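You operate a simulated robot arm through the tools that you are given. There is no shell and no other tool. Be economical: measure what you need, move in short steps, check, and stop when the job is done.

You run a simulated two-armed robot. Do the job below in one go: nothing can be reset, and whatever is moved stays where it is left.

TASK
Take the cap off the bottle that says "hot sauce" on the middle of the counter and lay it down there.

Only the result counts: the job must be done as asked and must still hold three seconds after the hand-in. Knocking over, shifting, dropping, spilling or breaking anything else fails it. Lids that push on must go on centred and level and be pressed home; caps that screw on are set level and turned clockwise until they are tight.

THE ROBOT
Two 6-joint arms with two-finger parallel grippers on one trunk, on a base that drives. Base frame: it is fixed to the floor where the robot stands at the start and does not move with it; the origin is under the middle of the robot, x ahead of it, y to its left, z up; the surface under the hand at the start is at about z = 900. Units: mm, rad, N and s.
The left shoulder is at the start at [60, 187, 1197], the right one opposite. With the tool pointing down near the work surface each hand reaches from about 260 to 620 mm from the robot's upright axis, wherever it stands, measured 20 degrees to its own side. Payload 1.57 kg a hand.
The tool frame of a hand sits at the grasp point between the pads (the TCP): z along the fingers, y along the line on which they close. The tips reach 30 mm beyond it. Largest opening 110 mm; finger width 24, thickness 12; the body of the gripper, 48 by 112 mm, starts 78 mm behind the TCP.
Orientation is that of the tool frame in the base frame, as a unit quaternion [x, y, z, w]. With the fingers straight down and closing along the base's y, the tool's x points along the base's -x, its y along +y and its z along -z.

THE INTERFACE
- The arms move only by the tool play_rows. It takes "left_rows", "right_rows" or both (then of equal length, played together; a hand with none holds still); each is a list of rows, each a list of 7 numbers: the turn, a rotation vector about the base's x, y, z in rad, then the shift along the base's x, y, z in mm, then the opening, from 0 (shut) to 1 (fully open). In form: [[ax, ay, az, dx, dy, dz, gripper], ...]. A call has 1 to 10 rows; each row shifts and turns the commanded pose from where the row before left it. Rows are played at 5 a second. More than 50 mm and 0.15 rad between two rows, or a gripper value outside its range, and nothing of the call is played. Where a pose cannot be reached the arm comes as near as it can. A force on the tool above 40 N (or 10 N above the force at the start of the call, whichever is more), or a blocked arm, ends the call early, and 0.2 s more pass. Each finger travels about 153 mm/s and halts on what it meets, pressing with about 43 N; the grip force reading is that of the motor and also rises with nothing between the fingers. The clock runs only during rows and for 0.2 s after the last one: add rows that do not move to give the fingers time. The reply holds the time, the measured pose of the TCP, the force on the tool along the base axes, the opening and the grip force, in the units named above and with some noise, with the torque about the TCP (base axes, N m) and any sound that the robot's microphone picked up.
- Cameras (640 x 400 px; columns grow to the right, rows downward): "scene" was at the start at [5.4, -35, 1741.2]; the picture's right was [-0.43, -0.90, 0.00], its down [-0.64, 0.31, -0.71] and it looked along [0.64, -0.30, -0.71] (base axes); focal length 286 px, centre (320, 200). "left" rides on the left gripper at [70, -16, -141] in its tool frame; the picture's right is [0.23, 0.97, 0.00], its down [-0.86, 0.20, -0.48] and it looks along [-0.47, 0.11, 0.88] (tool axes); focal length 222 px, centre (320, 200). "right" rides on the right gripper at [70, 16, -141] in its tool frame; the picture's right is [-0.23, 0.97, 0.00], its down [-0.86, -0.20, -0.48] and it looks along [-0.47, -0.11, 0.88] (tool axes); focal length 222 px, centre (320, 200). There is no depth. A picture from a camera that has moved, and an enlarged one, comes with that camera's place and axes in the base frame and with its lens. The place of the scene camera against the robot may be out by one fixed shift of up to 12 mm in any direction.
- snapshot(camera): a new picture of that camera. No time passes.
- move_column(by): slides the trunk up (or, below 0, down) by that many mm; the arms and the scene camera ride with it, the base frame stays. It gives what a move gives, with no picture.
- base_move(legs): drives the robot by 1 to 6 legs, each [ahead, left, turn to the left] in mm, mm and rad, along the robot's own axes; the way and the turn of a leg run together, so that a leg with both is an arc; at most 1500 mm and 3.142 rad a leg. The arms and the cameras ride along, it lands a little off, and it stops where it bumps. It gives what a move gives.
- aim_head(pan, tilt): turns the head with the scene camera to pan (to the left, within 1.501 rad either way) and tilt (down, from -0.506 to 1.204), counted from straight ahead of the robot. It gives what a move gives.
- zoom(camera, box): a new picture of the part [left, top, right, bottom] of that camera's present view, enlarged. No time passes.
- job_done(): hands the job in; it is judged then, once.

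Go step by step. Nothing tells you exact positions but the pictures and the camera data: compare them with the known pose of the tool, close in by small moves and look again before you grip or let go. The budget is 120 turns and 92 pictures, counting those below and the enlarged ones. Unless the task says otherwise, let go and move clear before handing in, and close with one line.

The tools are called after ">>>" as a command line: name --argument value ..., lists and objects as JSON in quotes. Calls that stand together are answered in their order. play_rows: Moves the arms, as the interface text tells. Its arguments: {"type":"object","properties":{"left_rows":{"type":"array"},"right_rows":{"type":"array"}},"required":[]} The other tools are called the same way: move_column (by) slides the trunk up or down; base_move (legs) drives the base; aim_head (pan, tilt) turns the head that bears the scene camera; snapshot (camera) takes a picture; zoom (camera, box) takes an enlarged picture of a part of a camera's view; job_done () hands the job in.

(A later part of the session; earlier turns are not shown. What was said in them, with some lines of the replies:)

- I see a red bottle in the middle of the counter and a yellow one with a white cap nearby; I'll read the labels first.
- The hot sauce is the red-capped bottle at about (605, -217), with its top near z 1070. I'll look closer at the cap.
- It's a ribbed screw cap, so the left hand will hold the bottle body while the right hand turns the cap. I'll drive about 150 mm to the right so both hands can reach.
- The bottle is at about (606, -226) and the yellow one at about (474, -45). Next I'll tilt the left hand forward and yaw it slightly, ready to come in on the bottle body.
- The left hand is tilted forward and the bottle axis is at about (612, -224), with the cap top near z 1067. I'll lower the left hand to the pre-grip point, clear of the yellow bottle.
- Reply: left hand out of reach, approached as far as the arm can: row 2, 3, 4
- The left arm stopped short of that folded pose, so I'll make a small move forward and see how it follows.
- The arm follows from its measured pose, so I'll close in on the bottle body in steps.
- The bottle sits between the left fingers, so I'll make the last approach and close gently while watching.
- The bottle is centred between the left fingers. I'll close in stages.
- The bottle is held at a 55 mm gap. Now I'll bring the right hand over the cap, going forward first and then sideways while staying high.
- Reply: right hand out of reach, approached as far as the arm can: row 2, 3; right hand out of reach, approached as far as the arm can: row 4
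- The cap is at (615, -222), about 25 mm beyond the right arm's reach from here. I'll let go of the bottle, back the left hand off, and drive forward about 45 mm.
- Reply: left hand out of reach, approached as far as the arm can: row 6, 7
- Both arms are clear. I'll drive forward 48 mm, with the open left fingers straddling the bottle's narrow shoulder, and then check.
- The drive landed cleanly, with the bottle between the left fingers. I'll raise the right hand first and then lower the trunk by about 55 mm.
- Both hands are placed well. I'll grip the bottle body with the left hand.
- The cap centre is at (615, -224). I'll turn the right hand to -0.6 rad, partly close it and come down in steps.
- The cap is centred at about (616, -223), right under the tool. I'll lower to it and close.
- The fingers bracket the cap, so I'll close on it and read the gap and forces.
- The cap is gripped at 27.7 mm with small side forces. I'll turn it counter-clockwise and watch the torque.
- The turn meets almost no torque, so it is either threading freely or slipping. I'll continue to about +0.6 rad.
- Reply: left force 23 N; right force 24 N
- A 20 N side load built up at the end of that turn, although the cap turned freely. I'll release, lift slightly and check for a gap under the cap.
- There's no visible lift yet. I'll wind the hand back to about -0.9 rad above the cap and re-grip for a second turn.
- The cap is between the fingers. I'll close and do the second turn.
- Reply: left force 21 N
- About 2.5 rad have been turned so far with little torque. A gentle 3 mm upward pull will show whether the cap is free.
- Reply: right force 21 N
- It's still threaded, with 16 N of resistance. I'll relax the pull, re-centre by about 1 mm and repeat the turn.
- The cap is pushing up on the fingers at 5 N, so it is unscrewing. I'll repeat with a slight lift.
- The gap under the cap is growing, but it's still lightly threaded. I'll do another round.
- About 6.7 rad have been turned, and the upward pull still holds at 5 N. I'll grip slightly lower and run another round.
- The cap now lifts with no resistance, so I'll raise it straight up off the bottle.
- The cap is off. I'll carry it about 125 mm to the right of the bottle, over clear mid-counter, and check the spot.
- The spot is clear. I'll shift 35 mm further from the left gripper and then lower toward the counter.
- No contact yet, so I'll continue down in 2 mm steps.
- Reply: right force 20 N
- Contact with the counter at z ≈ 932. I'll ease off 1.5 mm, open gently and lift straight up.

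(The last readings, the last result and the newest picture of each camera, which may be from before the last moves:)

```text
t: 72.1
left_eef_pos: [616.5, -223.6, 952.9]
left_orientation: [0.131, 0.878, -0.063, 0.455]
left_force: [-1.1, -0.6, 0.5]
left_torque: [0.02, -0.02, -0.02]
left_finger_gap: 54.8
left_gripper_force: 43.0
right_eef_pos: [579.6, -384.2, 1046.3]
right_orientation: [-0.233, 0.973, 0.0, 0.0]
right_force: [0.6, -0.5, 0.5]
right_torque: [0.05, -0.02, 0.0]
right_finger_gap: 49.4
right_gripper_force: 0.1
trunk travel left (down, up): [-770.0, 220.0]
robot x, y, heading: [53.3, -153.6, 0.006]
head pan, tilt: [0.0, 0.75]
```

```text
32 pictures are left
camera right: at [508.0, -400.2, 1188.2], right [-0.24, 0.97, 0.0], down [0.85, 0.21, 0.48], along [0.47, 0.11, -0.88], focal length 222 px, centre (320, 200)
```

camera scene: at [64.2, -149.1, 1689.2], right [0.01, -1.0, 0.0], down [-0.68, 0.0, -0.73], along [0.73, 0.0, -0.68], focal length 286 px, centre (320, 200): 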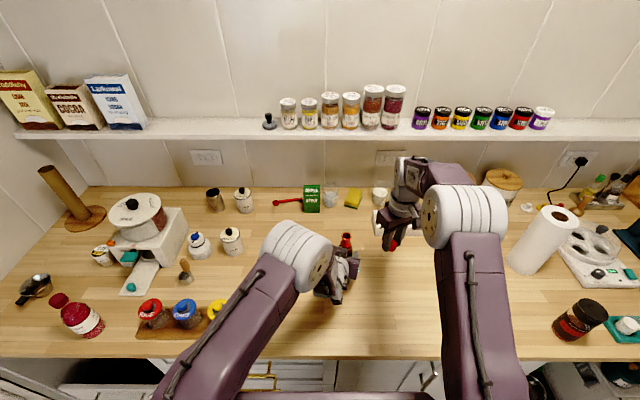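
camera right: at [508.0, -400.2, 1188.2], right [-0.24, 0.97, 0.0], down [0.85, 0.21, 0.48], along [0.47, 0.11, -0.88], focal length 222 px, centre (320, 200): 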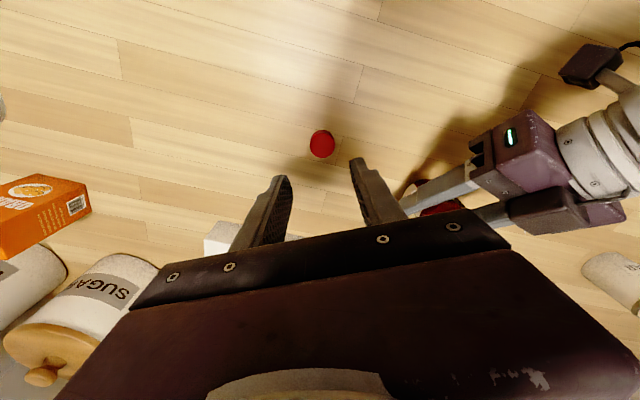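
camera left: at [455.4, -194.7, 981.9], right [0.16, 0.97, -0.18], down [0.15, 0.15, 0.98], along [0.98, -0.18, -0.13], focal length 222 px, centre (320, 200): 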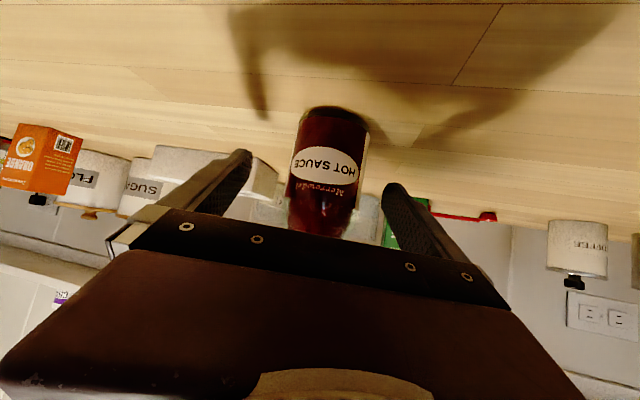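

The cap rests on the counter. Now I'll open the left hand, back it off the bottle and raise the right hand clear.

>>> play_rows --left_rows '[[0, 0, 0, 0, 0, 0, 0.55], [0, 0, 0, 0, 0, 0, 0.7], [0, 0, 0, 0, 0, 0, 1], [0, 0, 0, 0, 0, 0, 1], [0, 0, 0, -12, 3, 8, 1], [0, 0, 0, -12, 3, 8, 1], [0, 0, 0, -12, 3, 10, 1], [0, 0, 0, -12, 3, 12, 1], [0, 0, 0, 0, 0, 0, 1]]' --right_rows '[[0, 0, 0, 0, 0, 20, 0.45], [0, 0, 0, 0, 0, 20, 0.45], [0, 0, 0, 0, 0, 20, 0.45], [0, 0, 0, 0, 0, 20, 0.45], [0, 0, 0, 0, 0, 20, 0.45], [0, 0, 0, 0, 0, 20, 0.45], [0, 0, 0, 0, 0, 0, 0.45], [0, 0, 0, 0, 0, 0, 0.45], [0, 0, 0, 0, 0, 0, 0.45]]'

>>> snapshot --camera "left"

>>> snapshot --camera "right"

```text
t: 74.1
left_eef_pos: [574.4, -218.6, 993.3]
left_orientation: [0.132, 0.879, -0.058, 0.454]
left_force: [-0.1, 0.1, 0.4]
left_torque: [-0.03, 0.01, -0.02]
left_finger_gap: 109.8
left_gripper_force: 0.2
left hand out of reach, approached as far as the arm can: row 7
right_eef_pos: [576.3, -384.0, 1166.2]
right_orientation: [-0.233, 0.973, 0.0, 0.0]
right_force: [-1.1, 0.2, -0.1]
right_torque: [0.0, -0.04, -0.01]
right_finger_gap: 49.5
right_gripper_force: 0.0
trunk travel left (down, up): [-770.0, 220.0]
robot x, y, heading: [49.6, -147.8, 0.007]
head pan, tilt: [0.0, 0.75]
```

```text
31 pictures are left
camera left: at [419.3, -191.1, 1020.6], right [0.15, 0.97, -0.17], down [0.15, 0.14, 0.98], along [0.98, -0.17, -0.13], focal length 222 px, centre (320, 200)
```

left: 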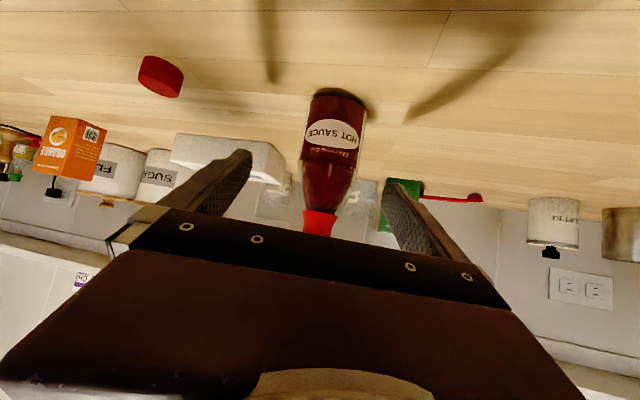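

```text
30 pictures are left
camera right: at [506.4, -399.8, 1307.3], right [-0.24, 0.97, 0.0], down [0.85, 0.21, 0.48], along [0.46, 0.11, -0.88], focal length 222 px, centre (320, 200)
```

right: 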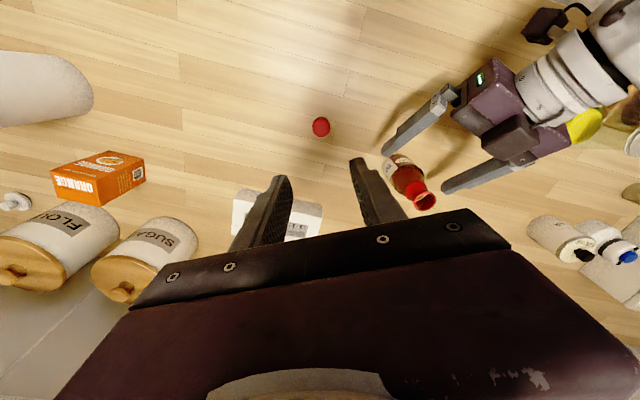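

The bottle stands upright and open, with the cap flat on the counter. I'll raise the trunk to clear both hands, then check once more.

>>> move_column --by 130

>>> snapshot --camera "right"

>>> snapshot --camera "scene"

```text
t: 75.7
left_eef_pos: [574.6, -218.4, 1125.6]
left_orientation: [0.131, 0.879, -0.058, 0.455]
left_force: [0.2, 0.4, 0.3]
left_torque: [0.01, -0.01, 0.0]
left_finger_gap: 109.6
left_gripper_force: 0.0
right_eef_pos: [577.1, -383.2, 1295.7]
right_orientation: [-0.233, 0.973, 0.0, 0.001]
right_force: [-0.6, -0.4, 0.4]
right_torque: [0.0, -0.01, 0.0]
right_finger_gap: 49.7
right_gripper_force: 0.1
trunk travel left (down, up): [-900.0, 90.0]
robot x, y, heading: [50.3, -149.0, 0.008]
head pan, tilt: [0.0, 0.75]
```

```text
29 pictures are left
camera right: at [506.3, -399.8, 1437.3], right [-0.24, 0.97, 0.0], down [0.85, 0.21, 0.48], along [0.46, 0.11, -0.88], focal length 222 px, centre (320, 200)
```

right: 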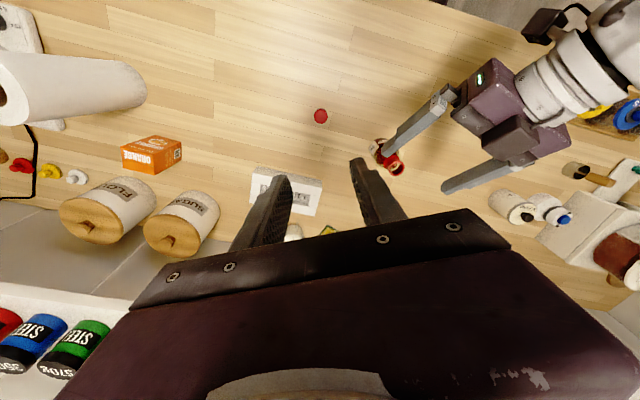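

```text
28 pictures are left
camera scene: at [64.1, -148.7, 1819.2], right [0.01, -1.0, 0.0], down [-0.68, 0.0, -0.73], along [0.73, 0.0, -0.68], focal length 286 px, centre (320, 200)
```

scene: 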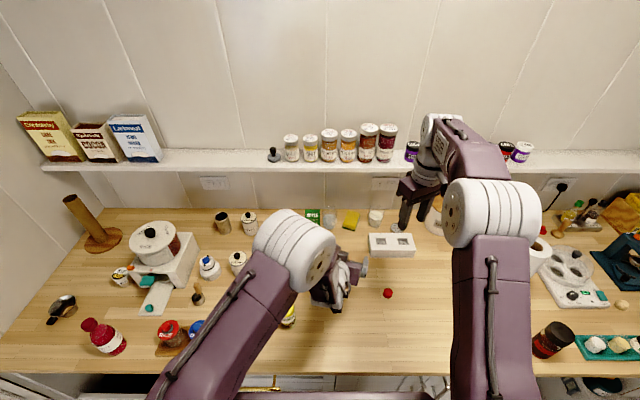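

The open bottle is standing, the cap lies flat mid-counter, and both hands are clear with nothing else moved. Handing in.

>>> job_done

```text
The job is handed in.
```

I unscrewed the hot sauce cap and laid it flat on the middle of the counter, about 160 mm to the right of the bottle. The open bottle is still standing where it was, and I saw nothing else move.
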